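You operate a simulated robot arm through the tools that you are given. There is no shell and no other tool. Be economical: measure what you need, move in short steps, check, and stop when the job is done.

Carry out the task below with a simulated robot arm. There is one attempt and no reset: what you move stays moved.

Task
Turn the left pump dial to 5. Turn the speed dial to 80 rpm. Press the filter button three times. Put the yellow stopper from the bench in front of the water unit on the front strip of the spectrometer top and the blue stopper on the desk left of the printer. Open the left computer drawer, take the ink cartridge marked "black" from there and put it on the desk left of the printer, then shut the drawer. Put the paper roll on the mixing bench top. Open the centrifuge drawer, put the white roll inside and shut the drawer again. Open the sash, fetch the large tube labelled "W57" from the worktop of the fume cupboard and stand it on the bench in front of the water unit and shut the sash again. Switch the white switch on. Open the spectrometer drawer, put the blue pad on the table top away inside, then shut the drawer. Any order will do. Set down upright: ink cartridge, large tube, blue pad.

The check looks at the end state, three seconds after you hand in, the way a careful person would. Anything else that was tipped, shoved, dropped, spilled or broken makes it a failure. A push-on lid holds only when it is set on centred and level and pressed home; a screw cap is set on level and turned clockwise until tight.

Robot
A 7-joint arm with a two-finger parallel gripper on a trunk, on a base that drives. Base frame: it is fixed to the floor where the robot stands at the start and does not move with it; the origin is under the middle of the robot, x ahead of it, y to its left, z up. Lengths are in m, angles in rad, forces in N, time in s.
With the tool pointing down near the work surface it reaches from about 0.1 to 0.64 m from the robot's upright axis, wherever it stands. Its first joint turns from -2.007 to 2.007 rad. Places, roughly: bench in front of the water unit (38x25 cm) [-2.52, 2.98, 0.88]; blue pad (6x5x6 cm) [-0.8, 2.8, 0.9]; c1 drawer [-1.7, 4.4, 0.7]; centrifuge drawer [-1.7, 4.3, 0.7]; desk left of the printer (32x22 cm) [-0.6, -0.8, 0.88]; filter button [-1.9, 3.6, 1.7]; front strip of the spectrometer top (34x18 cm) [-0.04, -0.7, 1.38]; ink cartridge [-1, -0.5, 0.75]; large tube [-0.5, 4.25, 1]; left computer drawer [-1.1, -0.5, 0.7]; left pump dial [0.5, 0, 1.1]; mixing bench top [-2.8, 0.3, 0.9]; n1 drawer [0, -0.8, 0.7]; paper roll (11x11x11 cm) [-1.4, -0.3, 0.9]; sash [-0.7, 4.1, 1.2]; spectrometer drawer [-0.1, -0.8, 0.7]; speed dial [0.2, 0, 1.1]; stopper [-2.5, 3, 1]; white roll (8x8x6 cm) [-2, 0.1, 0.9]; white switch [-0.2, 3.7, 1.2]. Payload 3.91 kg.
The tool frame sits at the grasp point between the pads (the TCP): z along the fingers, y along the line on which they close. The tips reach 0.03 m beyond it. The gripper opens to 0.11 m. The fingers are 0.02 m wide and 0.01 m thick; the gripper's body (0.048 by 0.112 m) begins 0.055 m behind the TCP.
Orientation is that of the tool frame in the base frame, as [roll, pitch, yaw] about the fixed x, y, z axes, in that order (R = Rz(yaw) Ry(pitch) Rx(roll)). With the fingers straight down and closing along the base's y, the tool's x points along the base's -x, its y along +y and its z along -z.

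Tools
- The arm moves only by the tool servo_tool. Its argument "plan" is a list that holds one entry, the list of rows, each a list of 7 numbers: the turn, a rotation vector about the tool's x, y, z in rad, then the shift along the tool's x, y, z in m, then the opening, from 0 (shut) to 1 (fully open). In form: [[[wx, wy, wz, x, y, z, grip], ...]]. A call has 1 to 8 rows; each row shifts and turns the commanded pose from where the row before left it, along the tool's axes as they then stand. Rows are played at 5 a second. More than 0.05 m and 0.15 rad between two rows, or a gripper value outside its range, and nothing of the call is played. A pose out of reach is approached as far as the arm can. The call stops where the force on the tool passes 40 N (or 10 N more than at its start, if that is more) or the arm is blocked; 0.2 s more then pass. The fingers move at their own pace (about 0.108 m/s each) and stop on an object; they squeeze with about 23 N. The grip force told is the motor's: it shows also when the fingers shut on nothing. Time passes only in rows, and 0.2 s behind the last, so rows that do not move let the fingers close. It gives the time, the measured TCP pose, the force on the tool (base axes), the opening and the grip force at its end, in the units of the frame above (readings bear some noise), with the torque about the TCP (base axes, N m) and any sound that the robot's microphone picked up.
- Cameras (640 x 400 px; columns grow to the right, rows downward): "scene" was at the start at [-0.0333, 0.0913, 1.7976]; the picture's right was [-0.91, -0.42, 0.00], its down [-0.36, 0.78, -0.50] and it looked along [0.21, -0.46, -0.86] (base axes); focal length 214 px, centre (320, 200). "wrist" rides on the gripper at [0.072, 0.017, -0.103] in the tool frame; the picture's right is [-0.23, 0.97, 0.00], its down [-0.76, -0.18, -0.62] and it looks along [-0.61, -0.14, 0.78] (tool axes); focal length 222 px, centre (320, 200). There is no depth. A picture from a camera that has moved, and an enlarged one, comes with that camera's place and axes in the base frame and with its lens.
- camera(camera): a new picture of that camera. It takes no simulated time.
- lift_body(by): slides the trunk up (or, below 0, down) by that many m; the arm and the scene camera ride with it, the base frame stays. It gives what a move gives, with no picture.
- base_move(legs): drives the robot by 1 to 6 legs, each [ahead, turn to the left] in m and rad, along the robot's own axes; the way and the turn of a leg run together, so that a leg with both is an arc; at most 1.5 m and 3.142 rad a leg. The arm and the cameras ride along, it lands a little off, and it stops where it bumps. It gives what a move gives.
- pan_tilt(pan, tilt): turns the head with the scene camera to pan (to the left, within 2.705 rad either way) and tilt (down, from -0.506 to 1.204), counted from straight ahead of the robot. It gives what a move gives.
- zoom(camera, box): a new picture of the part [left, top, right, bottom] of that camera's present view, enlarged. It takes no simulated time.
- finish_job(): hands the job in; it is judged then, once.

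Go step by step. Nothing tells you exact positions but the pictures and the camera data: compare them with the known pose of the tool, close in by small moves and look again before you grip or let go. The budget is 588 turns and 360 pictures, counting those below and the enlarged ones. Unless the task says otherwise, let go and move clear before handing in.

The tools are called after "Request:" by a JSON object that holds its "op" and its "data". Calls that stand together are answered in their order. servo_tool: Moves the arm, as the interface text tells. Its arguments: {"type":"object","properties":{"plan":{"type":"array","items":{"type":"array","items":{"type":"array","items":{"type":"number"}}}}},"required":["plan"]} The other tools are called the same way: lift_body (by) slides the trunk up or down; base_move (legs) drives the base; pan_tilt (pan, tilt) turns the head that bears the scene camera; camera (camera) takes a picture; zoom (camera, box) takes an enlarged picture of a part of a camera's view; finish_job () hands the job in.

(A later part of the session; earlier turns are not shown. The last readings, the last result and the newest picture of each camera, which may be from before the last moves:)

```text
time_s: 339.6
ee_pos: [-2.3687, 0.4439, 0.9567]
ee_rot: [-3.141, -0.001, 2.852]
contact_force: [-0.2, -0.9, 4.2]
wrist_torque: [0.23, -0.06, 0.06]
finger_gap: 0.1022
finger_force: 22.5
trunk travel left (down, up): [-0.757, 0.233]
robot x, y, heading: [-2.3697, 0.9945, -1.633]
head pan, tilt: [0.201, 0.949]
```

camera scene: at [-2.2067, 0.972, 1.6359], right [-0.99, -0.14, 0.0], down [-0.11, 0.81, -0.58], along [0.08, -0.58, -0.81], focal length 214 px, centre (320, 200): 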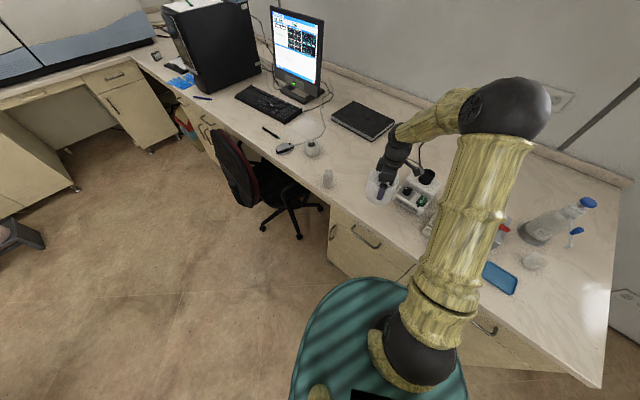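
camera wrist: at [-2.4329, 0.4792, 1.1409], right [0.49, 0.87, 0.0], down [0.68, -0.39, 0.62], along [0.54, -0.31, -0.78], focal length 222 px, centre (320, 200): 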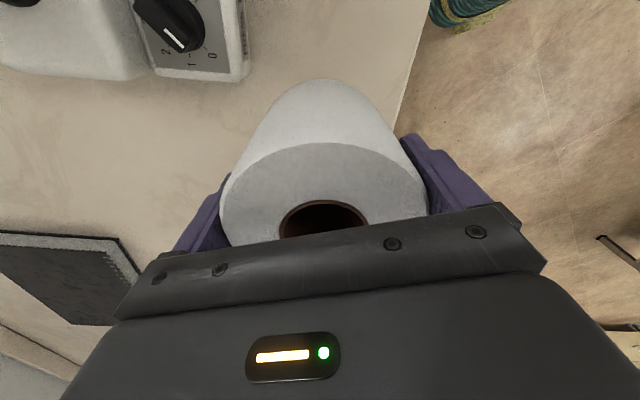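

Request:
{"op": "servo_tool", "data": {"plan": [[[0, 0, 0, 0, 0, 0, 1], [0, 0, 0, 0, 0, 0, 1], [0, 0, 0, 0, 0, -0.02, 1], [0, 0, 0, 0, 0, -0.04, 1], [0, 0, 0, 0, 0, -0.04, 1], [0, 0, 0, 0, 0, -0.04, 1], [0, 0, 0, 0, 0, -0.04, 1]]]}}

Request:
{"op": "camera", "data": {"camera": "wrist"}}

Request:
{"op": "zoom", "data": {"camera": "scene", "box": [240, 90, 480, 240]}}

```text
time_s: 341.2
ee_pos: [-2.3686, 0.4415, 1.1384]
ee_rot: [-3.141, -0.002, 2.854]
contact_force: [-0.4, 1.2, -0.4]
wrist_torque: [-0.04, 0.0, -0.01]
finger_gap: 0.1101
finger_force: 0.0
trunk travel left (down, up): [-0.757, 0.233]
robot x, y, heading: [-2.3716, 0.9956, -1.628]
head pan, tilt: [0.201, 0.949]
```

```text
192 pictures are left
camera wrist: at [-2.4331, 0.4786, 1.2415], right [0.49, 0.87, 0.0], down [0.68, -0.39, 0.62], along [0.54, -0.31, -0.78], focal length 222 px, centre (320, 200)
```

wrist: 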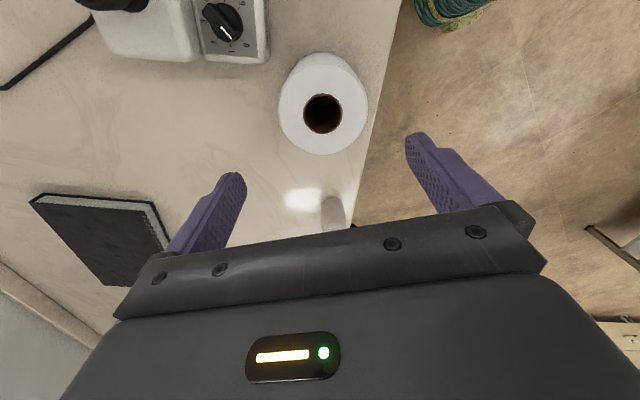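

```text
2.67 times, centred on (360, 165) of scene
camera zoom: at [-2.2065, 0.9728, 1.6358], right [-0.99, -0.14, 0.0], down [-0.11, 0.81, -0.58], along [0.08, -0.58, -0.81], focal length 572 px, centre (213, 293)
```

zoom: 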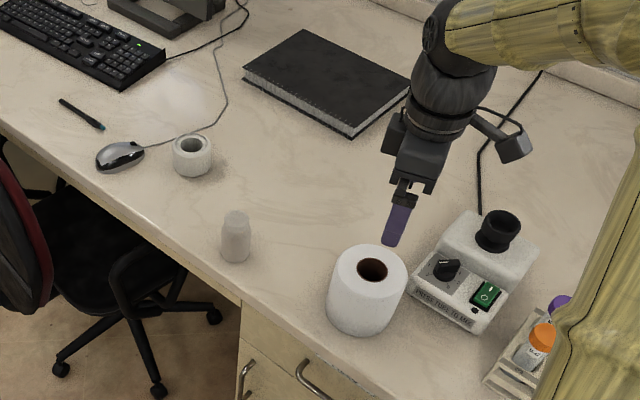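

Paper roll placed. Next the white roll (ring) near (-2.06,0.15); I raise and drive over.

Request:
{"op": "lift_body", "data": {"by": 0.15}}

Request:
{"op": "base_move", "data": {"legs": [[0, 0.89], [0.36, 0], [0, -0.757]]}}

Request:
{"op": "camera", "data": {"camera": "scene"}}

Request:
{"op": "camera", "data": {"camera": "wrist"}}

```text
time_s: 342.9
ee_pos: [-2.37, 0.4412, 1.2872]
ee_rot: [3.141, 0.0, 2.853]
contact_force: [-0.3, 0.4, -0.3]
wrist_torque: [0.01, -0.01, 0.03]
finger_gap: 0.1103
finger_force: 0.0
trunk travel left (down, up): [-0.907, 0.083]
robot x, y, heading: [-2.3723, 0.9961, -1.635]
head pan, tilt: [0.201, 0.949]
```

```text
time_s: 351.7
ee_pos: [-2.0276, 0.2011, 1.2866]
ee_rot: [-3.141, 0.001, 2.983]
contact_force: [0.2, -0.4, 0.3]
wrist_torque: [0.0, -0.02, -0.02]
finger_gap: 0.1102
finger_force: 0.2
trunk travel left (down, up): [-0.907, 0.083]
robot x, y, heading: [-2.103, 0.7478, -1.502]
head pan, tilt: [0.201, 0.949]
```

```text
190 pictures are left
camera scene: at [-1.9366, 0.748, 1.7858], right [-0.96, -0.27, 0.0], down [-0.22, 0.78, -0.58], along [0.15, -0.56, -0.81], focal length 214 px, centre (320, 200)
```

scene: 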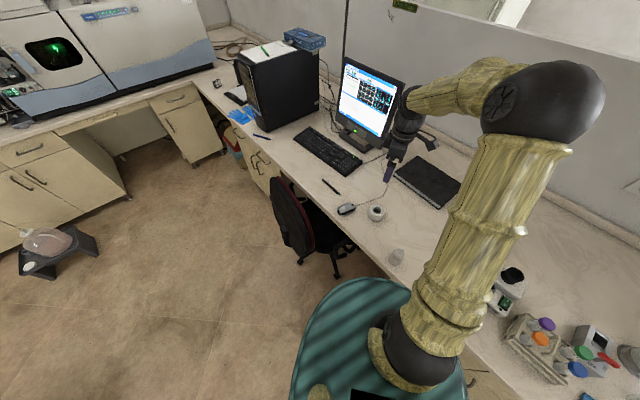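

```text
189 pictures are left
camera wrist: at [-2.0966, 0.2284, 1.3907], right [0.38, 0.93, 0.0], down [0.72, -0.29, 0.62], along [0.58, -0.24, -0.78], focal length 222 px, centre (320, 200)
```

wrist: 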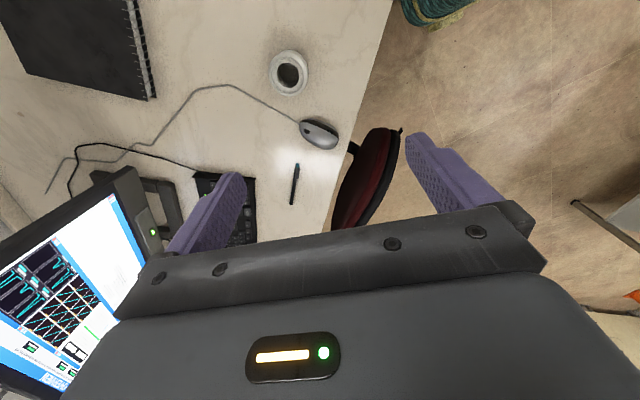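

Request:
{"op": "servo_tool", "data": {"plan": [[[0, 0, 0, 0.0152, -0.047, 0, 1]]]}}

Request:
{"op": "lift_body", "data": {"by": -0.25}}

Request:
{"op": "camera", "data": {"camera": "wrist"}}

```text
time_s: 352.1
ee_pos: [-2.0492, 0.1545, 1.283]
ee_rot: [3.138, 0.002, 2.984]
contact_force: [-0.1, -0.3, -0.1]
wrist_torque: [0.04, 0.0, 0.0]
finger_gap: 0.1101
finger_force: 0.0
trunk travel left (down, up): [-0.907, 0.083]
robot x, y, heading: [-2.1031, 0.7414, -1.506]
head pan, tilt: [0.201, 0.949]
```

```text
time_s: 354.7
ee_pos: [-2.0488, 0.1572, 1.0348]
ee_rot: [-3.141, -0.001, 2.983]
contact_force: [-0.8, 0.0, -0.2]
wrist_torque: [-0.01, 0.02, 0.03]
finger_gap: 0.11
finger_force: 0.0
trunk travel left (down, up): [-0.657, 0.333]
robot x, y, heading: [-2.107, 0.7494, -1.503]
head pan, tilt: [0.201, 0.949]
```

```text
188 pictures are left
camera wrist: at [-2.1172, 0.1848, 1.138], right [0.38, 0.93, 0.0], down [0.72, -0.29, 0.62], along [0.58, -0.24, -0.78], focal length 222 px, centre (320, 200)
```

wrist: 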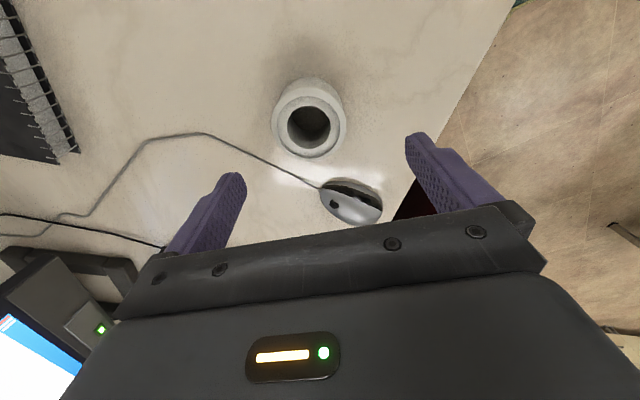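

Request:
{"op": "servo_tool", "data": {"plan": [[[0, 0, 0, 0.005, -0.01, 0.035, 0.9], [0, 0, 0, 0, 0, 0.035, 0.9], [0, 0, 0, 0, 0, 0.033, 0.9]]]}}

Request:
{"op": "camera", "data": {"camera": "wrist"}}

```text
time_s: 355.5
ee_pos: [-2.0572, 0.1484, 0.931]
ee_rot: [-3.141, 0.002, 2.985]
contact_force: [0.1, -0.1, 0.3]
wrist_torque: [0.0, 0.0, -0.02]
finger_gap: 0.0991
finger_force: 0.0
trunk travel left (down, up): [-0.657, 0.333]
robot x, y, heading: [-2.1014, 0.7489, -1.501]
head pan, tilt: [0.201, 0.949]
```

```text
187 pictures are left
camera wrist: at [-2.1243, 0.1757, 1.0341], right [0.38, 0.93, 0.0], down [0.72, -0.29, 0.62], along [0.58, -0.23, -0.78], focal length 222 px, centre (320, 200)
```

wrist: 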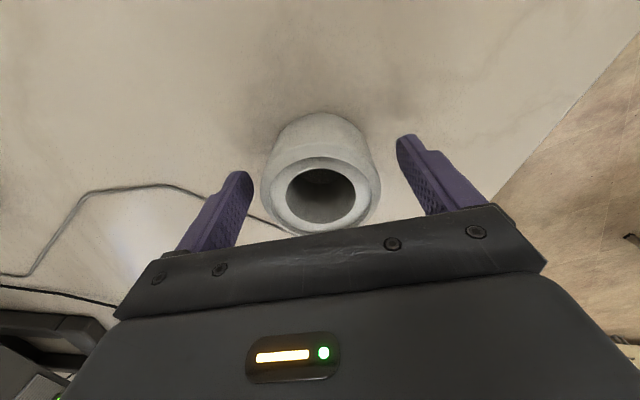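

Request:
{"op": "servo_tool", "data": {"plan": [[[0, 0, 0, 0, 0, 0, 0], [0, 0, 0, 0, 0, 0, 0], [0, 0, 0, 0, 0, 0, 0]]]}}

Request:
{"op": "lift_body", "data": {"by": 0.33}}

Request:
{"op": "camera", "data": {"camera": "wrist"}}

```text
time_s: 356.3
ee_pos: [-2.0554, 0.149, 0.9305]
ee_rot: [3.141, -0.002, 2.984]
contact_force: [0.5, 0.0, 1.2]
wrist_torque: [0.01, -0.08, -0.02]
finger_gap: 0.0708
finger_force: 22.8
trunk travel left (down, up): [-0.657, 0.333]
robot x, y, heading: [-2.1039, 0.7503, -1.504]
head pan, tilt: [0.201, 0.949]
```

```text
time_s: 359.6
ee_pos: [-2.0556, 0.1484, 1.2599]
ee_rot: [-3.142, 0.0, 2.986]
contact_force: [0.5, 0.3, -1.0]
wrist_torque: [-0.01, 0.0, 0.01]
finger_gap: 0.0711
finger_force: 22.4
trunk travel left (down, up): [-0.987, 0.003]
robot x, y, heading: [-2.1008, 0.7526, -1.505]
head pan, tilt: [0.201, 0.949]
```

```text
186 pictures are left
camera wrist: at [-2.1245, 0.1758, 1.3645], right [0.38, 0.93, 0.0], down [0.72, -0.29, 0.62], along [0.58, -0.23, -0.78], focal length 222 px, centre (320, 200)
```

wrist: 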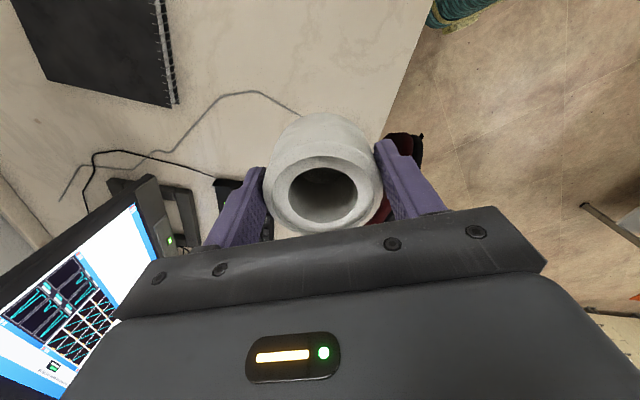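

White roll is held. The drawer must be opened first with a free hand, so I'll carry the roll to the table and set it down there for a moment.

Request:
{"op": "base_move", "data": {"legs": [[-0.35, 0], [0, 2.7], [1.2, 0]]}}

Request:
{"op": "pan_tilt", "data": {"pan": -0.2, "tilt": 0.6}}

Request:
{"op": "camera", "data": {"camera": "scene"}}

```text
time_s: 377.9
ee_pos: [-1.4551, 2.748, 1.2603]
ee_rot: [-3.142, 0.001, -0.608]
contact_force: [-0.3, 0.1, -1.8]
wrist_torque: [-0.02, -0.01, -0.01]
finger_gap: 0.0711
finger_force: 22.9
trunk travel left (down, up): [-0.987, 0.003]
robot x, y, heading: [-1.6748, 2.1892, 1.191]
head pan, tilt: [0.201, 0.949]
```

```text
time_s: 378.8
ee_pos: [-1.4545, 2.7484, 1.2614]
ee_rot: [-3.141, 0.002, -0.609]
contact_force: [-1.1, 0.0, -0.7]
wrist_torque: [-0.01, -0.01, -0.02]
finger_gap: 0.0712
finger_force: 22.9
trunk travel left (down, up): [-0.987, 0.003]
robot x, y, heading: [-1.6742, 2.1875, 1.186]
head pan, tilt: [-0.201, 0.6]
```

```text
185 pictures are left
camera scene: at [-1.7926, 2.2633, 1.8941], right [0.83, -0.55, 0.0], down [-0.31, -0.47, -0.82], along [0.45, 0.69, -0.57], focal length 214 px, centre (320, 200)
```

scene: 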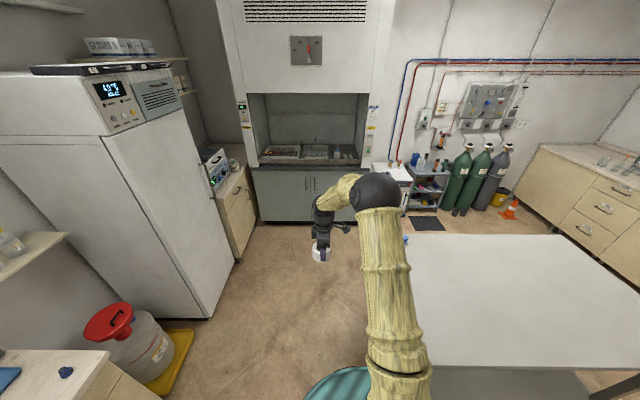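

Request:
{"op": "base_move", "data": {"legs": [[0, -0.94]]}}

Request:
{"op": "lift_body", "data": {"by": -0.25}}

Request:
{"op": "camera", "data": {"camera": "wrist"}}

Request:
{"op": "camera", "data": {"camera": "scene"}}

```text
time_s: 382.6
ee_pos: [-1.0922, 2.3396, 1.2615]
ee_rot: [3.141, -0.001, -1.551]
contact_force: [-0.2, 0.0, -1.5]
wrist_torque: [0.0, -0.01, 0.01]
finger_gap: 0.071
finger_force: 23.0
trunk travel left (down, up): [-0.987, 0.003]
robot x, y, heading: [-1.6733, 2.1883, 0.249]
head pan, tilt: [-0.201, 0.6]
```

```text
time_s: 385.2
ee_pos: [-1.093, 2.3387, 1.0114]
ee_rot: [-3.141, 0.001, -1.552]
contact_force: [-0.6, 0.2, 0.1]
wrist_torque: [-0.02, -0.03, -0.02]
finger_gap: 0.0712
finger_force: 22.8
trunk travel left (down, up): [-0.737, 0.253]
robot x, y, heading: [-1.6762, 2.1893, 0.24]
head pan, tilt: [-0.201, 0.6]
```

```text
184 pictures are left
camera wrist: at [-1.1074, 2.266, 1.1147], right [-0.98, 0.21, 0.0], down [0.16, 0.76, 0.62], along [0.13, 0.61, -0.78], focal length 222 px, centre (320, 200)
```

wrist: 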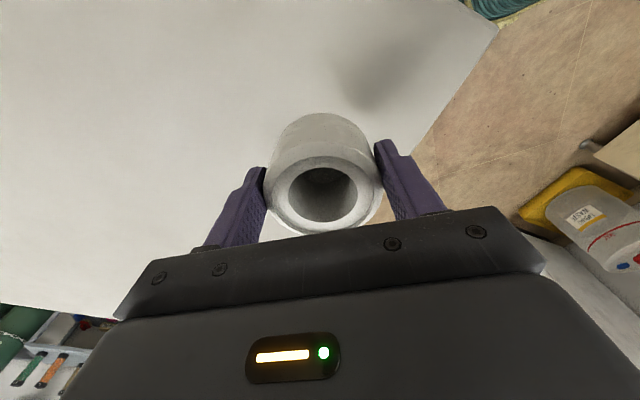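

```text
183 pictures are left
camera scene: at [-1.6837, 2.3254, 1.6443], right [0.04, -1.0, 0.0], down [-0.56, -0.03, -0.82], along [0.82, 0.04, -0.57], focal length 214 px, centre (320, 200)
```

scene: 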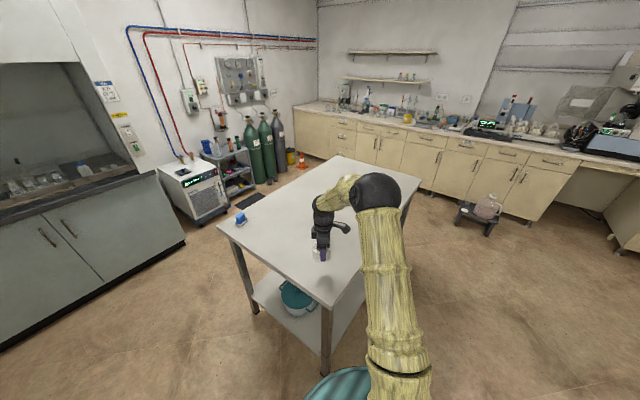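

Request:
{"op": "servo_tool", "data": {"plan": [[[0, 0, 0, 0, -0.04, 0, 0], [0, 0, 0, 0, 0, 0.03, 0], [0, 0, 0, 0, 0, 0.02, 0], [0, 0, 0, 0, 0, 0.008, 0]]]}}

Request:
{"op": "camera", "data": {"camera": "wrist"}}

```text
time_s: 386.2
ee_pos: [-1.0508, 2.3393, 0.9528]
ee_rot: [-3.14, 0.0, -1.551]
contact_force: [-0.3, -0.1, -1.2]
wrist_torque: [-0.01, 0.02, -0.01]
finger_gap: 0.0711
finger_force: 23.3
trunk travel left (down, up): [-0.737, 0.253]
robot x, y, heading: [-1.6765, 2.1862, 0.246]
head pan, tilt: [-0.201, 0.6]
```

```text
182 pictures are left
camera wrist: at [-1.0665, 2.2668, 1.0564], right [-0.98, 0.21, 0.0], down [0.16, 0.76, 0.62], along [0.13, 0.61, -0.78], focal length 222 px, centre (320, 200)
```

wrist: 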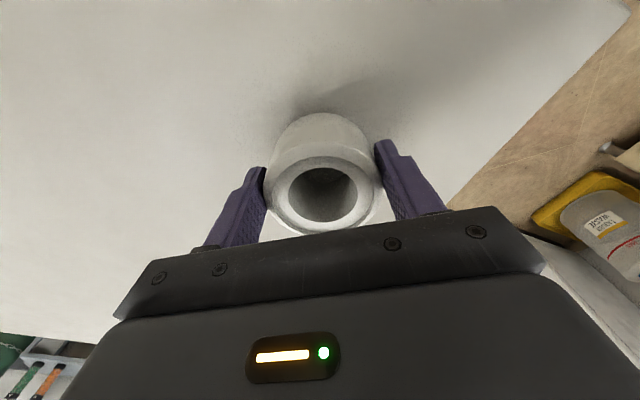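

Request:
{"op": "servo_tool", "data": {"plan": [[[0, 0, 0, 0, 0, 0.004, 0], [0, 0, 0, 0, 0, 0.004, 0], [0, 0, 0, 0, 0, 0.004, 0]]]}}

```text
time_s: 387.0
ee_pos: [-1.0516, 2.3399, 0.9404]
ee_rot: [-3.141, 0.0, -1.552]
contact_force: [-0.5, -0.6, -1.2]
wrist_torque: [0.02, 0.01, 0.0]
finger_gap: 0.0712
finger_force: 23.3
trunk travel left (down, up): [-0.737, 0.253]
robot x, y, heading: [-1.6759, 2.1901, 0.246]
head pan, tilt: [-0.201, 0.6]
```

Request:
{"op": "servo_tool", "data": {"plan": [[[0, 0, 0, 0, 0, 0.004, 0], [0, 0, 0, 0, 0, 0.004, 0], [0, 0, 0, 0, 0, 0.004, 0], [0, 0, 0, 0, 0, 0, 0]]]}}

```text
time_s: 388.0
ee_pos: [-1.0533, 2.3411, 0.9311]
ee_rot: [-3.135, 0.002, -1.551]
contact_force: [1.9, 0.8, 19.5]
wrist_torque: [0.17, 0.32, 0.01]
finger_gap: 0.0711
finger_force: 23.2
trunk travel left (down, up): [-0.737, 0.253]
robot x, y, heading: [-1.6754, 2.1897, 0.245]
head pan, tilt: [-0.201, 0.6]
```

Request:
{"op": "servo_tool", "data": {"plan": [[[0, 0, 0, 0, 0, -0.001, 0.9], [0, 0, 0, 0, 0, 0, 0.9], [0, 0, 0, 0, 0, -0.04, 0.9], [0, 0, 0, 0, 0, -0.04, 0.9], [0, 0, 0, 0, 0, -0.04, 0.9], [0, 0, 0, 0, 0, -0.04, 0.9]]]}}

Request:
{"op": "lift_body", "data": {"by": 0.2}}

Request:
{"op": "camera", "data": {"camera": "wrist"}}

Request:
{"op": "pan_tilt", "data": {"pan": 1.3, "tilt": 0.5}}

Request:
{"op": "camera", "data": {"camera": "scene"}}

```text
time_s: 389.4
ee_pos: [-1.0541, 2.3405, 1.0922]
ee_rot: [3.141, 0.0, -1.552]
contact_force: [-0.3, 0.1, 0.0]
wrist_torque: [0.03, 0.01, -0.01]
finger_gap: 0.0991
finger_force: 0.0
trunk travel left (down, up): [-0.737, 0.253]
robot x, y, heading: [-1.6724, 2.1889, 0.247]
head pan, tilt: [-0.201, 0.6]
```

```text
time_s: 391.6
ee_pos: [-1.0529, 2.3417, 1.2915]
ee_rot: [3.141, 0.0, -1.551]
contact_force: [0.3, -0.5, 0.3]
wrist_torque: [0.0, -0.01, 0.02]
finger_gap: 0.0991
finger_force: 0.2
trunk travel left (down, up): [-0.937, 0.053]
robot x, y, heading: [-1.6772, 2.1862, 0.246]
head pan, tilt: [-0.201, 0.6]
```

```text
181 pictures are left
camera wrist: at [-1.0683, 2.2675, 1.3948], right [-0.98, 0.21, 0.0], down [0.16, 0.76, 0.62], along [0.13, 0.61, -0.78], focal length 222 px, centre (320, 200)
```

wrist: 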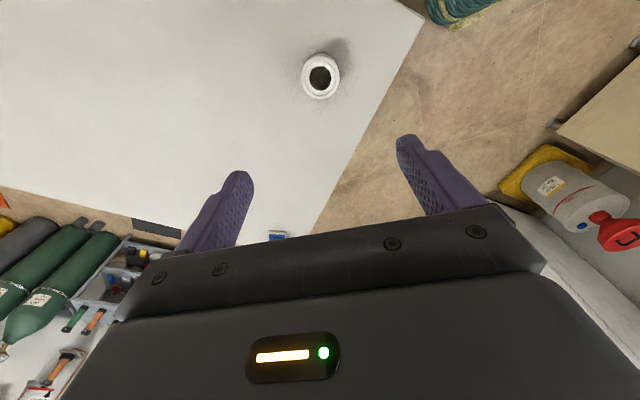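

```text
time_s: 393.2
ee_pos: [-1.0543, 2.3405, 1.2919]
ee_rot: [-3.142, -0.001, -1.551]
contact_force: [-0.8, 0.1, 0.7]
wrist_torque: [0.03, 0.0, 0.0]
finger_gap: 0.099
finger_force: 0.1
trunk travel left (down, up): [-0.937, 0.053]
robot x, y, heading: [-1.6774, 2.1847, 0.244]
head pan, tilt: [1.3, 0.499]
```

```text
180 pictures are left
camera scene: at [-1.7696, 2.4125, 1.8533], right [1.0, -0.03, 0.0], down [-0.01, -0.48, -0.88], along [0.02, 0.88, -0.48], focal length 214 px, centre (320, 200)
```

scene: 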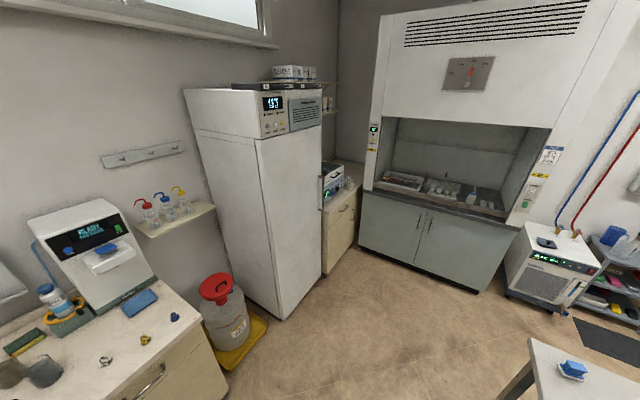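

Request:
{"op": "zoom", "data": {"camera": "scene", "box": [230, 70, 350, 145]}}

Request:
{"op": "zoom", "data": {"camera": "scene", "box": [300, 140, 400, 290]}}

Request:
{"op": "zoom", "data": {"camera": "scene", "box": [350, 100, 570, 240]}}

Request:
{"op": "zoom", "data": {"camera": "scene", "box": [0, 180, 260, 400]}}

```text
5.33 times, centred on (290, 108) of scene
camera zoom: at [-1.7696, 2.4125, 1.8533], right [1.0, -0.03, 0.0], down [-0.01, -0.48, -0.88], along [0.02, 0.88, -0.48], focal length 1144 px, centre (480, 693)
```

zoom: 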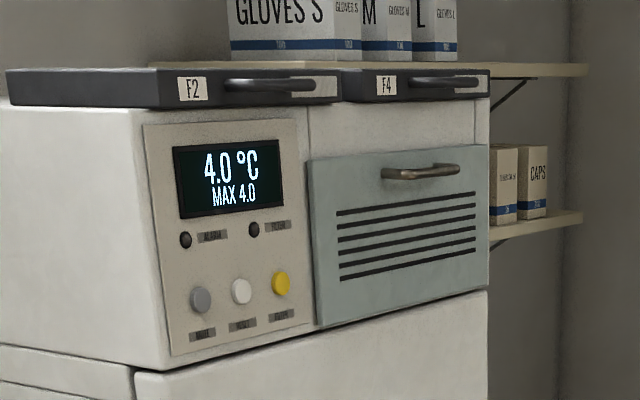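

```text
2.67 times, centred on (350, 215) of scene
camera zoom: at [-1.7696, 2.4125, 1.8533], right [1.0, -0.03, 0.0], down [-0.01, -0.48, -0.88], along [0.02, 0.88, -0.48], focal length 572 px, centre (240, 160)
```

zoom: 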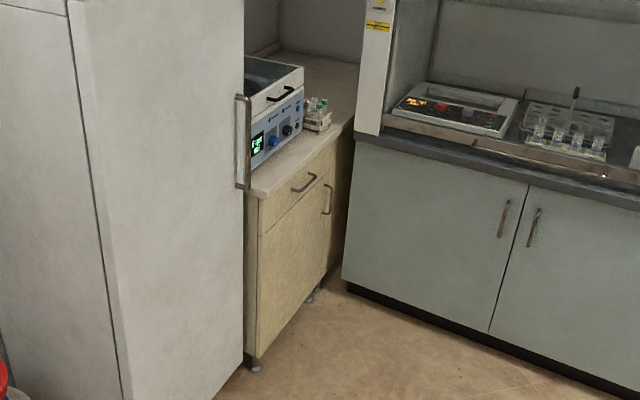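

```text
2.86 times, centred on (460, 170) of scene
camera zoom: at [-1.7696, 2.4125, 1.8533], right [1.0, -0.03, 0.0], down [-0.01, -0.48, -0.88], along [0.02, 0.88, -0.48], focal length 613 px, centre (-80, 286)
```

zoom: 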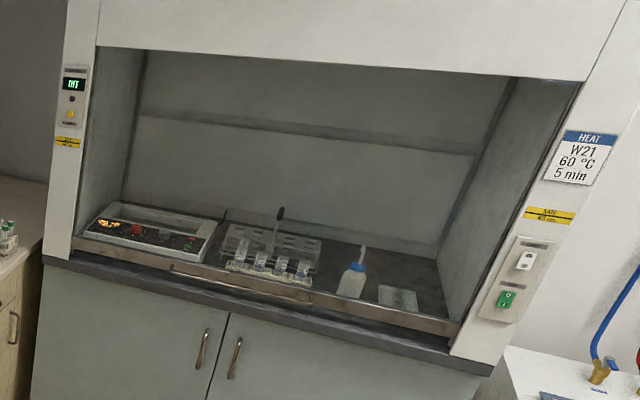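

```text
1.82 times, centred on (130, 290) of scene
camera zoom: at [-1.7696, 2.4125, 1.8533], right [1.0, -0.03, 0.0], down [-0.01, -0.48, -0.88], along [0.02, 0.88, -0.48], focal length 390 px, centre (666, 36)
```

zoom: 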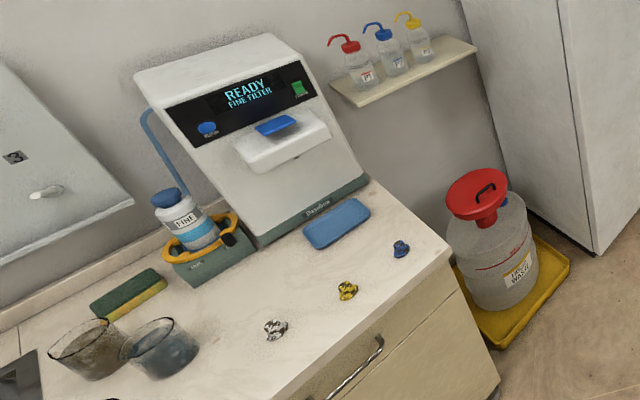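

Request:
{"op": "zoom", "data": {"camera": "scene", "box": [258, 92, 290, 132]}}

Request:
{"op": "zoom", "data": {"camera": "scene", "box": [505, 140, 565, 215]}}

```text
10.00 times, centred on (274, 112) of scene
camera zoom: at [-1.7696, 2.4125, 1.8533], right [1.0, -0.03, 0.0], down [-0.01, -0.48, -0.88], along [0.02, 0.88, -0.48], focal length 2145 px, centre (780, 1080)
```

zoom: 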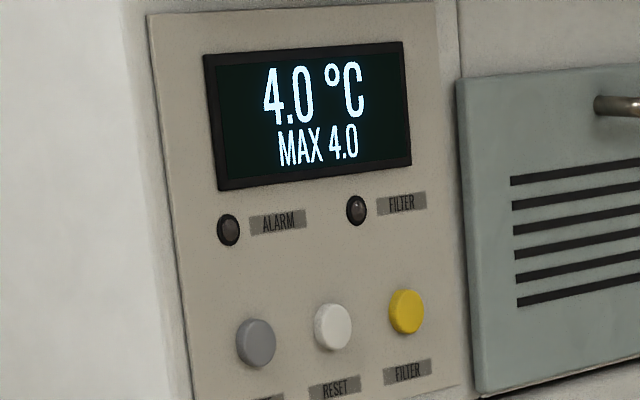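

```text
5.33 times, centred on (535, 178) of scene
camera zoom: at [-1.7696, 2.4125, 1.8533], right [1.0, -0.03, 0.0], down [-0.01, -0.48, -0.88], along [0.02, 0.88, -0.48], focal length 1144 px, centre (-827, 320)
```

zoom: 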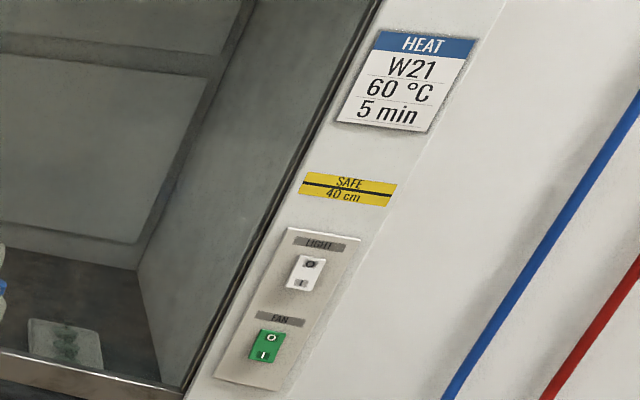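

Centrifuge drawer handle is near (-1.485,4.21,0.77), facing (0.83,-0.56). I drive to open floor and tilt the gripper to horizontal with vertical closing.

Request:
{"op": "base_move", "data": {"legs": [[0, 1.22], [0.72, 0]]}}

Request:
{"op": "servo_tool", "data": {"plan": [[[0, 0, -0.11, 0, 0, 0, 0.5], [0, 0, -0.114, 0, 0, 0, 0.5], [0.15, 0, 0, 0, 0, 0, 0.5], [0.15, 0, 0, 0, 0, 0, 0.5], [0.15, 0, 0, 0, 0, 0, 0.5], [0.15, 0, 0, 0, 0, 0, 0.5], [0.15, 0, 0, 0, 0, 0, 0.5], [0.15, 0, 0, 0, 0, 0, 0.5]]]}}

Request:
{"op": "servo_tool", "data": {"plan": [[[0.15, 0, 0, 0, 0, 0, 0.5], [0.15, 0, 0, 0, 0, 0, 0.5], [0.15, 0, 0, 0, 0, 0, 0.5], [0.15, 0, 0, 0, 0, 0, 0.5], [0.07, 0, 0, 0, 0, 0, 0.5]]]}}

Request:
{"op": "pan_tilt", "data": {"pan": 0, "tilt": 0.7}}

Request:
{"op": "camera", "data": {"camera": "scene"}}

```text
time_s: 402.0
ee_pos: [-1.5073, 3.5276, 1.2904]
ee_rot: [3.141, -0.001, -0.349]
contact_force: [-0.4, 0.7, -0.4]
wrist_torque: [-0.01, -0.04, -0.02]
finger_gap: 0.0994
finger_force: 0.1
trunk travel left (down, up): [-0.937, 0.053]
robot x, y, heading: [-1.588, 2.8888, 1.443]
head pan, tilt: [1.3, 0.499]
```

```text
time_s: 403.8
ee_pos: [-1.5084, 3.5265, 1.2917]
ee_rot: [-2.24, 0.001, -0.125]
contact_force: [-0.7, -0.1, -0.6]
wrist_torque: [-0.03, 0.0, 0.0]
finger_gap: 0.055
finger_force: 0.1
trunk travel left (down, up): [-0.937, 0.053]
robot x, y, heading: [-1.5881, 2.891, 1.444]
head pan, tilt: [1.3, 0.499]
```

```text
time_s: 405.0
ee_pos: [-1.5086, 3.5259, 1.2923]
ee_rot: [-1.569, 0.0, -0.127]
contact_force: [0.7, -0.6, 0.5]
wrist_torque: [0.0, 0.0, -0.01]
finger_gap: 0.0551
finger_force: 0.2
trunk travel left (down, up): [-0.937, 0.053]
robot x, y, heading: [-1.5888, 2.8911, 1.449]
head pan, tilt: [1.3, 0.499]
```

```text
time_s: 406.5
ee_pos: [-1.5091, 3.5262, 1.2914]
ee_rot: [-1.573, 0.001, -0.125]
contact_force: [-0.4, 0.6, -0.2]
wrist_torque: [0.0, 0.02, 0.01]
finger_gap: 0.0551
finger_force: 0.0
trunk travel left (down, up): [-0.937, 0.053]
robot x, y, heading: [-1.5933, 2.8938, 1.441]
head pan, tilt: [0.0, 0.7]
```

```text
173 pictures are left
camera scene: at [-1.7401, 2.9346, 1.8356], right [0.99, -0.12, 0.0], down [-0.08, -0.64, -0.76], along [0.09, 0.76, -0.64], focal length 214 px, centre (320, 200)
```

scene: 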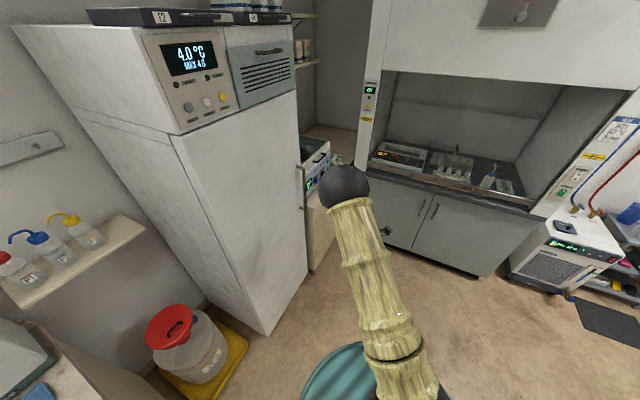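

Request:
{"op": "servo_tool", "data": {"plan": [[[0, 0, 0, 0, 0, -0.04, 0.5], [0, 0, 0, 0, 0, -0.04, 0.5], [0, 0, 0, 0, 0, -0.04, 0.5], [0, 0, 0, 0, 0, -0.04, 0.5]]]}}

Request:
{"op": "base_move", "data": {"legs": [[0, -0.587], [0.6, 0]]}}

Request:
{"op": "camera", "data": {"camera": "scene"}}

```text
time_s: 407.5
ee_pos: [-1.5212, 3.4247, 1.279]
ee_rot: [-1.573, 0.001, -0.126]
contact_force: [-0.1, 0.3, -0.9]
wrist_torque: [-0.01, 0.01, 0.0]
finger_gap: 0.055
finger_force: 0.1
out of reach, approached as far as the arm can: row 3, 4
trunk travel left (down, up): [-0.937, 0.053]
robot x, y, heading: [-1.5874, 2.8889, 1.441]
head pan, tilt: [0.0, 0.7]
```

```text
time_s: 413.6
ee_pos: [-0.8491, 3.7547, 1.2791]
ee_rot: [-1.572, 0.001, -0.707]
contact_force: [0.1, 0.5, -0.5]
wrist_torque: [0.01, 0.02, -0.02]
finger_gap: 0.055
finger_force: 0.1
trunk travel left (down, up): [-0.937, 0.053]
robot x, y, heading: [-1.2036, 3.3468, 0.867]
head pan, tilt: [0.0, 0.7]
```

```text
172 pictures are left
camera scene: at [-1.3015, 3.4646, 1.8356], right [0.76, -0.65, 0.0], down [-0.42, -0.49, -0.76], along [0.5, 0.58, -0.64], focal length 214 px, centre (320, 200)
```

scene: 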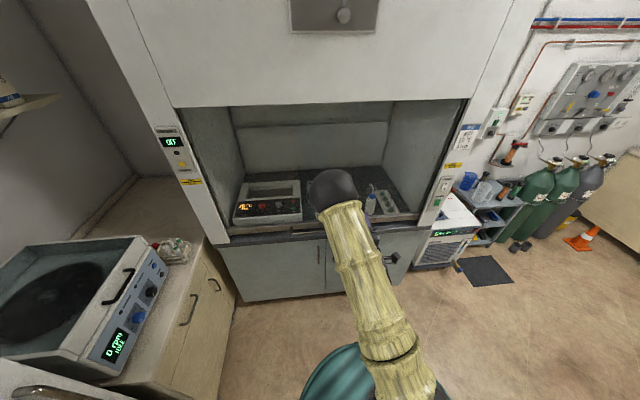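

Request:
{"op": "zoom", "data": {"camera": "scene", "box": [100, 230, 260, 390]}}

```text
2.50 times, centred on (180, 310) of scene
camera zoom: at [-1.3015, 3.4646, 1.8356], right [0.76, -0.65, 0.0], down [-0.42, -0.49, -0.76], along [0.5, 0.58, -0.64], focal length 536 px, centre (670, -75)
```

zoom: 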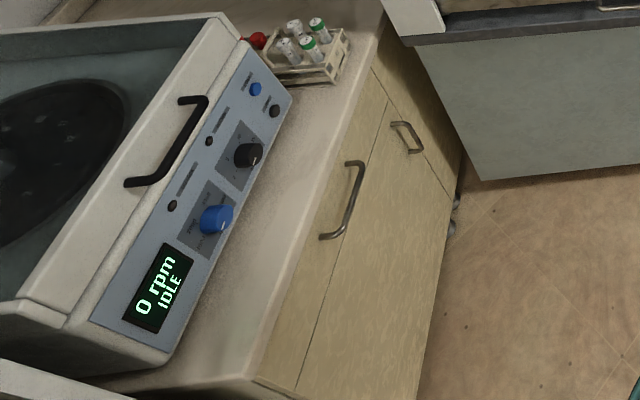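

Request:
{"op": "base_move", "data": {"legs": [[0.22, 0], [0, 1.19], [0.11, 0], [0, 0.49]]}}

Request:
{"op": "camera", "data": {"camera": "scene"}}

Request:
{"op": "camera", "data": {"camera": "wrist"}}

```text
time_s: 422.6
ee_pos: [-1.547, 3.9236, 1.279]
ee_rot: [-1.572, 0.001, 0.96]
contact_force: [0.2, 0.2, -0.3]
wrist_torque: [0.03, 0.04, 0.0]
finger_gap: 0.0552
finger_force: 0.1
trunk travel left (down, up): [-0.937, 0.053]
robot x, y, heading: [-1.1093, 3.6159, 2.534]
head pan, tilt: [0.0, 0.7]
```

```text
170 pictures are left
camera scene: at [-1.2173, 3.5016, 1.8356], right [0.57, 0.82, 0.0], down [0.53, -0.37, -0.76], along [-0.63, 0.44, -0.64], focal length 214 px, centre (320, 200)
```

scene: 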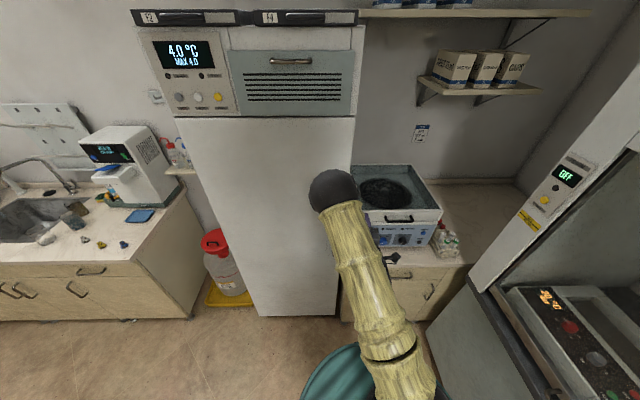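

```text
169 pictures are left
camera wrist: at [-1.4201, 3.9236, 1.2624], right [-0.13, -0.19, -0.97], down [0.07, -0.98, 0.18], along [-0.99, -0.05, 0.14], focal length 222 px, centre (320, 200)
```

wrist: 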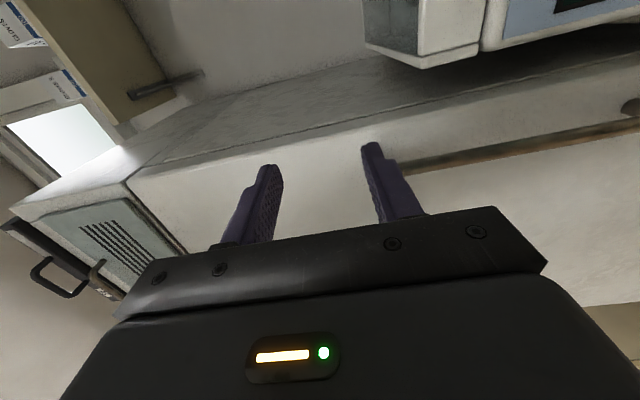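

Request:
{"op": "servo_tool", "data": {"plan": [[[0, 0, 0, 0.045, 0, 0, 0.5], [0, 0, 0, 0.045, 0, 0, 0.5], [0, 0, 0, 0.045, 0, 0, 0.5], [0, 0, 0, 0.045, 0, 0, 0.5], [0, 0, 0, 0.045, 0, 0, 0.5], [0, 0, 0, 0.045, 0, 0, 0.5]]]}}

Request:
{"op": "lift_body", "data": {"by": -0.4}}

Request:
{"op": "camera", "data": {"camera": "wrist"}}

Request:
{"op": "camera", "data": {"camera": "scene"}}

```text
time_s: 424.0
ee_pos: [-1.3913, 4.146, 1.2783]
ee_rot: [-1.572, 0.003, 0.961]
contact_force: [-0.2, -0.7, 0.6]
wrist_torque: [-0.02, 0.04, 0.02]
finger_gap: 0.0549
finger_force: 0.1
trunk travel left (down, up): [-0.937, 0.053]
robot x, y, heading: [-1.1075, 3.6112, 2.532]
head pan, tilt: [0.0, 0.7]
```

```text
time_s: 427.8
ee_pos: [-1.3921, 4.1455, 0.8807]
ee_rot: [-1.572, -0.001, 0.96]
contact_force: [0.6, 0.3, -0.5]
wrist_torque: [-0.03, 0.02, 0.0]
finger_gap: 0.0551
finger_force: 0.1
trunk travel left (down, up): [-0.537, 0.453]
robot x, y, heading: [-1.1087, 3.6139, 2.535]
head pan, tilt: [0.0, 0.7]
```

```text
168 pictures are left
camera wrist: at [-1.2656, 4.1443, 0.8635], right [-0.13, -0.19, -0.97], down [0.07, -0.98, 0.18], along [-0.99, -0.05, 0.14], focal length 222 px, centre (320, 200)
```

wrist: 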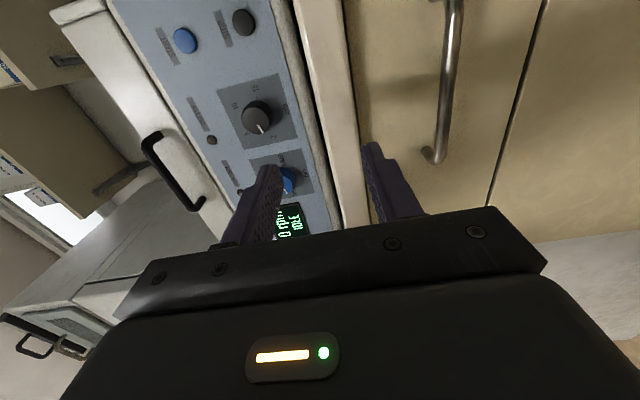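

```text
167 pictures are left
camera scene: at [-1.2171, 3.5019, 1.4356], right [0.57, 0.82, 0.0], down [0.53, -0.37, -0.76], along [-0.63, 0.44, -0.64], focal length 214 px, centre (320, 200)
```

scene: 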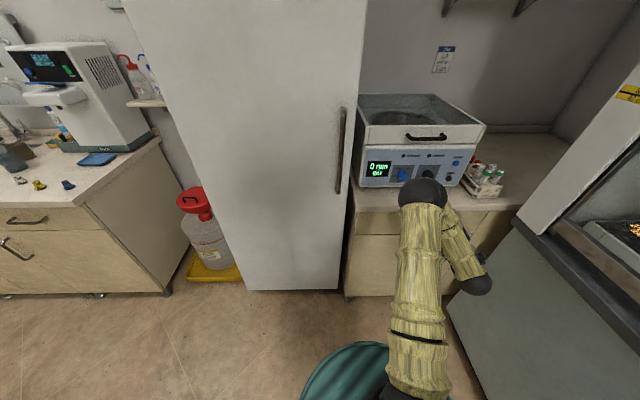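

Request:
{"op": "lift_body", "data": {"by": -0.11}}

Request:
{"op": "servo_tool", "data": {"plan": [[[0, 0, 0, 0, 0, 0.03, 0.4], [0, 0, 0, 0, 0, 0.03, 0.4]]]}}

Request:
{"op": "camera", "data": {"camera": "wrist"}}

```text
time_s: 429.2
ee_pos: [-1.392, 4.1441, 0.7703]
ee_rot: [-1.569, -0.001, 0.959]
contact_force: [-0.1, -0.3, 0.2]
wrist_torque: [0.03, -0.02, -0.06]
finger_gap: 0.055
finger_force: 0.2
trunk travel left (down, up): [-0.427, 0.563]
robot x, y, heading: [-1.1104, 3.6139, 2.534]
head pan, tilt: [0.0, 0.7]
```

```text
time_s: 429.8
ee_pos: [-1.4411, 4.1786, 0.7732]
ee_rot: [-1.572, -0.002, 0.958]
contact_force: [0.2, -0.1, -0.7]
wrist_torque: [0.0, 0.0, -0.04]
finger_gap: 0.0439
finger_force: 0.1
trunk travel left (down, up): [-0.427, 0.563]
robot x, y, heading: [-1.1066, 3.616, 2.526]
head pan, tilt: [0.0, 0.7]
```

```text
166 pictures are left
camera wrist: at [-1.3143, 4.1777, 0.7553], right [-0.13, -0.19, -0.97], down [0.07, -0.98, 0.18], along [-0.99, -0.05, 0.14], focal length 222 px, centre (320, 200)
```

wrist: 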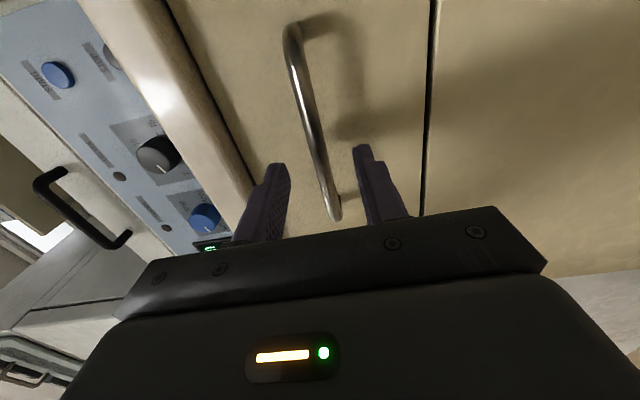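

Request:
{"op": "servo_tool", "data": {"plan": [[[0, 0, 0, 0, 0, 0.012, 0.4], [0, 0, 0, 0, 0, 0.01, 0.4], [0, 0, 0, 0, 0, 0, 0], [0, 0, 0, 0, 0, 0, 0], [0, 0, 0, 0, 0, 0, 0]]]}}

Request:
{"op": "camera", "data": {"camera": "wrist"}}

```text
time_s: 431.0
ee_pos: [-1.4594, 4.19, 0.7715]
ee_rot: [-1.571, -0.001, 0.96]
contact_force: [-0.1, -1.9, -1.5]
wrist_torque: [0.05, -0.03, 0.02]
finger_gap: 0.0117
finger_force: 45.1
trunk travel left (down, up): [-0.427, 0.563]
robot x, y, heading: [-1.1075, 3.6093, 2.533]
head pan, tilt: [0.0, 0.7]
```

```text
165 pictures are left
camera wrist: at [-1.3325, 4.1906, 0.755], right [-0.13, -0.19, -0.97], down [0.07, -0.98, 0.18], along [-0.99, -0.05, 0.14], focal length 222 px, centre (320, 200)
```

wrist: 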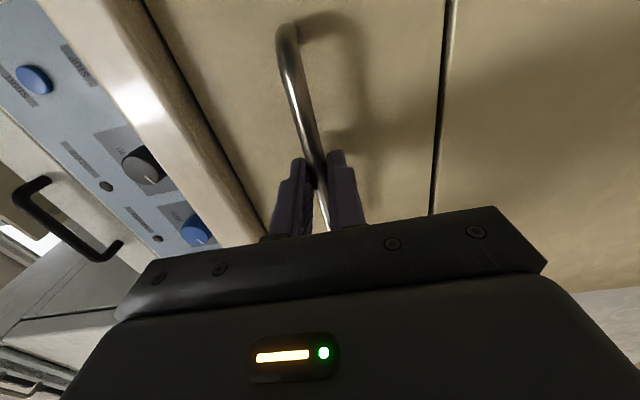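

Request:
{"op": "base_move", "data": {"legs": [[-0.15, 0]]}}

Request:
{"op": "base_move", "data": {"legs": [[-0.15, 0]]}}

Request:
{"op": "camera", "data": {"camera": "scene"}}

```text
time_s: 432.5
ee_pos: [-1.3329, 4.1068, 0.7723]
ee_rot: [-1.572, 0.002, 0.954]
contact_force: [6.6, 8.6, -2.9]
wrist_torque: [0.04, -0.07, -0.43]
finger_gap: 0.0112
finger_force: 45.5
trunk travel left (down, up): [-0.427, 0.563]
robot x, y, heading: [-0.9828, 3.5265, 2.53]
head pan, tilt: [0.0, 0.7]
```

```text
time_s: 434.1
ee_pos: [-1.2079, 4.0206, 0.772]
ee_rot: [-1.573, 0.0, 0.947]
contact_force: [9.3, 14.0, -2.5]
wrist_torque: [0.03, -0.06, -0.7]
finger_gap: 0.0109
finger_force: 45.0
trunk travel left (down, up): [-0.427, 0.563]
robot x, y, heading: [-0.8604, 3.4415, 2.528]
head pan, tilt: [0.0, 0.7]
```

```text
164 pictures are left
camera scene: at [-0.9686, 3.3301, 1.3258], right [0.57, 0.82, 0.0], down [0.53, -0.37, -0.76], along [-0.63, 0.44, -0.64], focal length 214 px, centre (320, 200)
```

scene: 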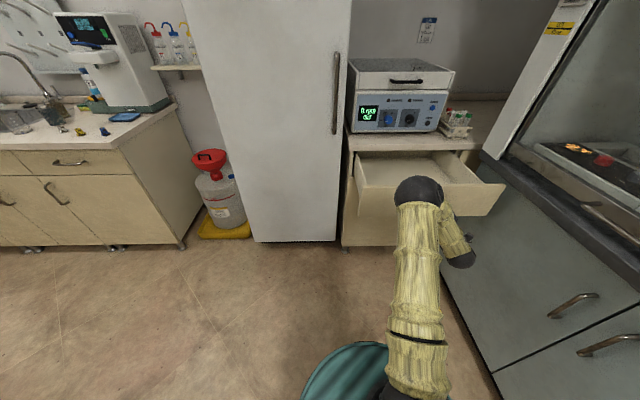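

Drawer is open and empty inside. I release, back off, raise, and next press the yellow FILTER button on the fridge while the gripper is horizontal.

Request:
{"op": "servo_tool", "data": {"plan": [[[0, 0, 0, 0, 0, 0, 0.5], [0, 0, 0, 0, 0, 0, 0.5], [0, 0, 0, 0, 0, -0.03, 0.5]]]}}

Request:
{"op": "base_move", "data": {"legs": [[-0.12, 0]]}}

Request:
{"op": "lift_body", "data": {"by": 0.4}}

Request:
{"op": "lift_body", "data": {"by": 0.16}}

Request:
{"op": "servo_tool", "data": {"plan": [[[0, 0, 0, -0.045, 0, 0, 0], [0, 0, 0, -0.045, 0, 0, 0], [0, 0, 0, -0.045, 0, 0, 0], [0, 0, 0, -0.045, 0, 0, 0], [0, 0, 0, -0.045, 0, 0, 0]]]}}

Request:
{"op": "base_move", "data": {"legs": [[0, 0.87], [0.5, 0], [0, -0.85]]}}

Request:
{"op": "pan_tilt", "data": {"pan": 0.1, "tilt": 0.2}}

Request:
{"op": "camera", "data": {"camera": "scene"}}

```text
time_s: 434.9
ee_pos: [-1.1821, 4.0019, 0.7714]
ee_rot: [-1.574, 0.0, 0.948]
contact_force: [0.5, 0.1, -0.2]
wrist_torque: [-0.01, -0.03, -0.02]
finger_gap: 0.0551
finger_force: 0.1
trunk travel left (down, up): [-0.427, 0.563]
robot x, y, heading: [-0.8592, 3.4389, 2.528]
head pan, tilt: [0.0, 0.7]
```

```text
time_s: 436.2
ee_pos: [-1.0835, 3.9328, 0.7702]
ee_rot: [-1.574, -0.001, 0.951]
contact_force: [0.5, 0.2, 0.7]
wrist_torque: [-0.01, -0.02, -0.03]
finger_gap: 0.0551
finger_force: 0.1
trunk travel left (down, up): [-0.427, 0.563]
robot x, y, heading: [-0.7589, 3.3702, 2.527]
head pan, tilt: [0.0, 0.7]
```

```text
time_s: 440.0
ee_pos: [-1.0835, 3.9328, 1.1711]
ee_rot: [-1.573, -0.001, 0.951]
contact_force: [-0.1, 0.0, -0.4]
wrist_torque: [0.0, 0.01, 0.0]
finger_gap: 0.0549
finger_force: 0.1
trunk travel left (down, up): [-0.827, 0.163]
robot x, y, heading: [-0.7609, 3.3667, 2.533]
head pan, tilt: [0.0, 0.7]
```

```text
time_s: 441.9
ee_pos: [-1.0835, 3.9322, 1.3306]
ee_rot: [-1.572, 0.0, 0.954]
contact_force: [-0.7, 1.1, -0.2]
wrist_torque: [-0.01, -0.04, -0.01]
finger_gap: 0.0551
finger_force: 0.1
trunk travel left (down, up): [-0.987, 0.003]
robot x, y, heading: [-0.7624, 3.374, 2.536]
head pan, tilt: [0.0, 0.7]
```

```text
time_s: 443.1
ee_pos: [-1.2164, 3.7473, 1.329]
ee_rot: [-1.571, -0.002, 0.95]
contact_force: [-0.8, -0.9, 0.2]
wrist_torque: [0.01, 0.0, -0.05]
finger_gap: 0.0
finger_force: 22.9
trunk travel left (down, up): [-0.987, 0.003]
robot x, y, heading: [-0.7606, 3.3708, 2.529]
head pan, tilt: [0.0, 0.7]
```

```text
time_s: 452.8
ee_pos: [-1.7035, 3.624, 1.3296]
ee_rot: [-1.57, -0.001, 0.952]
contact_force: [0.8, -0.3, -0.1]
wrist_torque: [-0.01, 0.01, 0.01]
finger_gap: 0.0
finger_force: 22.4
trunk travel left (down, up): [-0.987, 0.003]
robot x, y, heading: [-1.2424, 3.2448, 2.534]
head pan, tilt: [0.0, 0.7]
```

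```text
time_s: 453.7
ee_pos: [-1.7032, 3.6243, 1.3289]
ee_rot: [-1.572, 0.0, 0.953]
contact_force: [0.0, 0.2, -0.7]
wrist_torque: [0.0, 0.0, 0.0]
finger_gap: 0.0
finger_force: 23.2
trunk travel left (down, up): [-0.987, 0.003]
robot x, y, heading: [-1.25, 3.2476, 2.532]
head pan, tilt: [0.099, 0.201]
```

```text
163 pictures are left
camera scene: at [-1.3684, 3.1317, 1.9309], right [0.49, 0.87, 0.0], down [0.17, -0.1, -0.98], along [-0.85, 0.48, -0.2], focal length 214 px, centre (320, 200)
```

scene: 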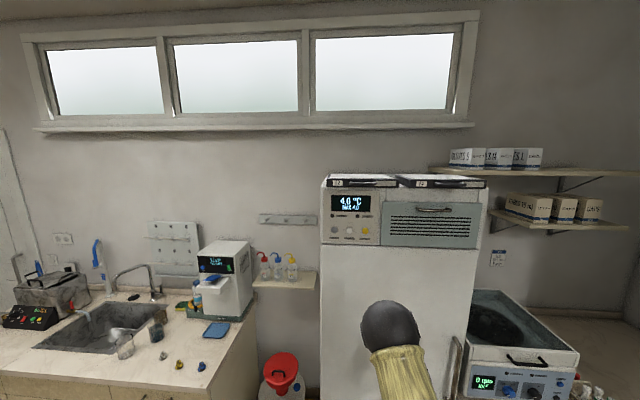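

FILTER button triangulates to (-1.936,3.642,1.663). I raise the arm and shift left.

Request:
{"op": "servo_tool", "data": {"plan": [[[0, 0, 0, -0.0148, -0.042, 0, 0], [0, 0, 0, -0.0148, -0.042, 0, 0], [0, 0, 0, -0.0148, -0.042, 0, 0], [0, 0, 0, -0.0148, -0.042, 0, 0], [0, 0, 0, -0.0148, -0.042, 0, 0], [0, 0, 0, -0.0148, -0.042, 0, 0], [0, 0, 0, -0.0148, -0.042, 0, 0], [0, 0, 0, -0.0148, -0.042, 0, 0]]]}}

Request:
{"op": "camera", "data": {"camera": "scene"}}

Request:
{"op": "camera", "data": {"camera": "wrist"}}

```text
time_s: 455.5
ee_pos: [-1.7706, 3.5256, 1.6659]
ee_rot: [-1.573, -0.001, 0.952]
contact_force: [0.1, -0.1, -0.1]
wrist_torque: [0.04, 0.04, 0.0]
finger_gap: 0.0002
finger_force: 23.3
trunk travel left (down, up): [-0.987, 0.003]
robot x, y, heading: [-1.2478, 3.2471, 2.533]
head pan, tilt: [0.099, 0.201]
```

```text
162 pictures are left
camera scene: at [-1.3673, 3.1307, 1.931], right [0.49, 0.87, 0.0], down [0.17, -0.1, -0.98], along [-0.86, 0.48, -0.2], focal length 214 px, centre (320, 200)
```

scene: 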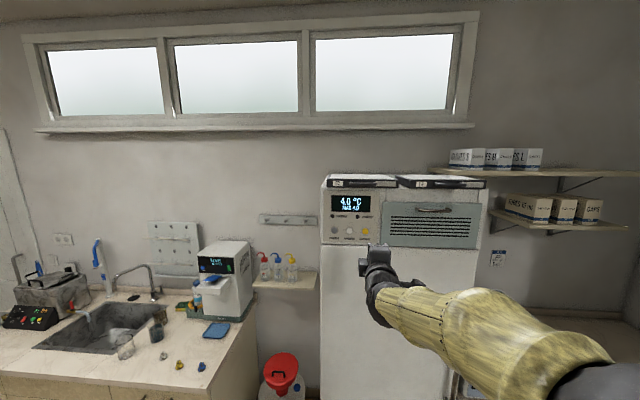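

```text
161 pictures are left
camera wrist: at [-1.644, 3.5243, 1.6497], right [-0.13, -0.19, -0.97], down [0.07, -0.98, 0.18], along [-0.99, -0.04, 0.14], focal length 222 px, centre (320, 200)
```

wrist: 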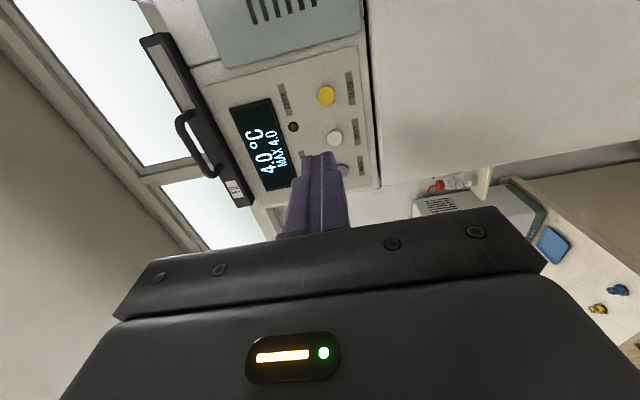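

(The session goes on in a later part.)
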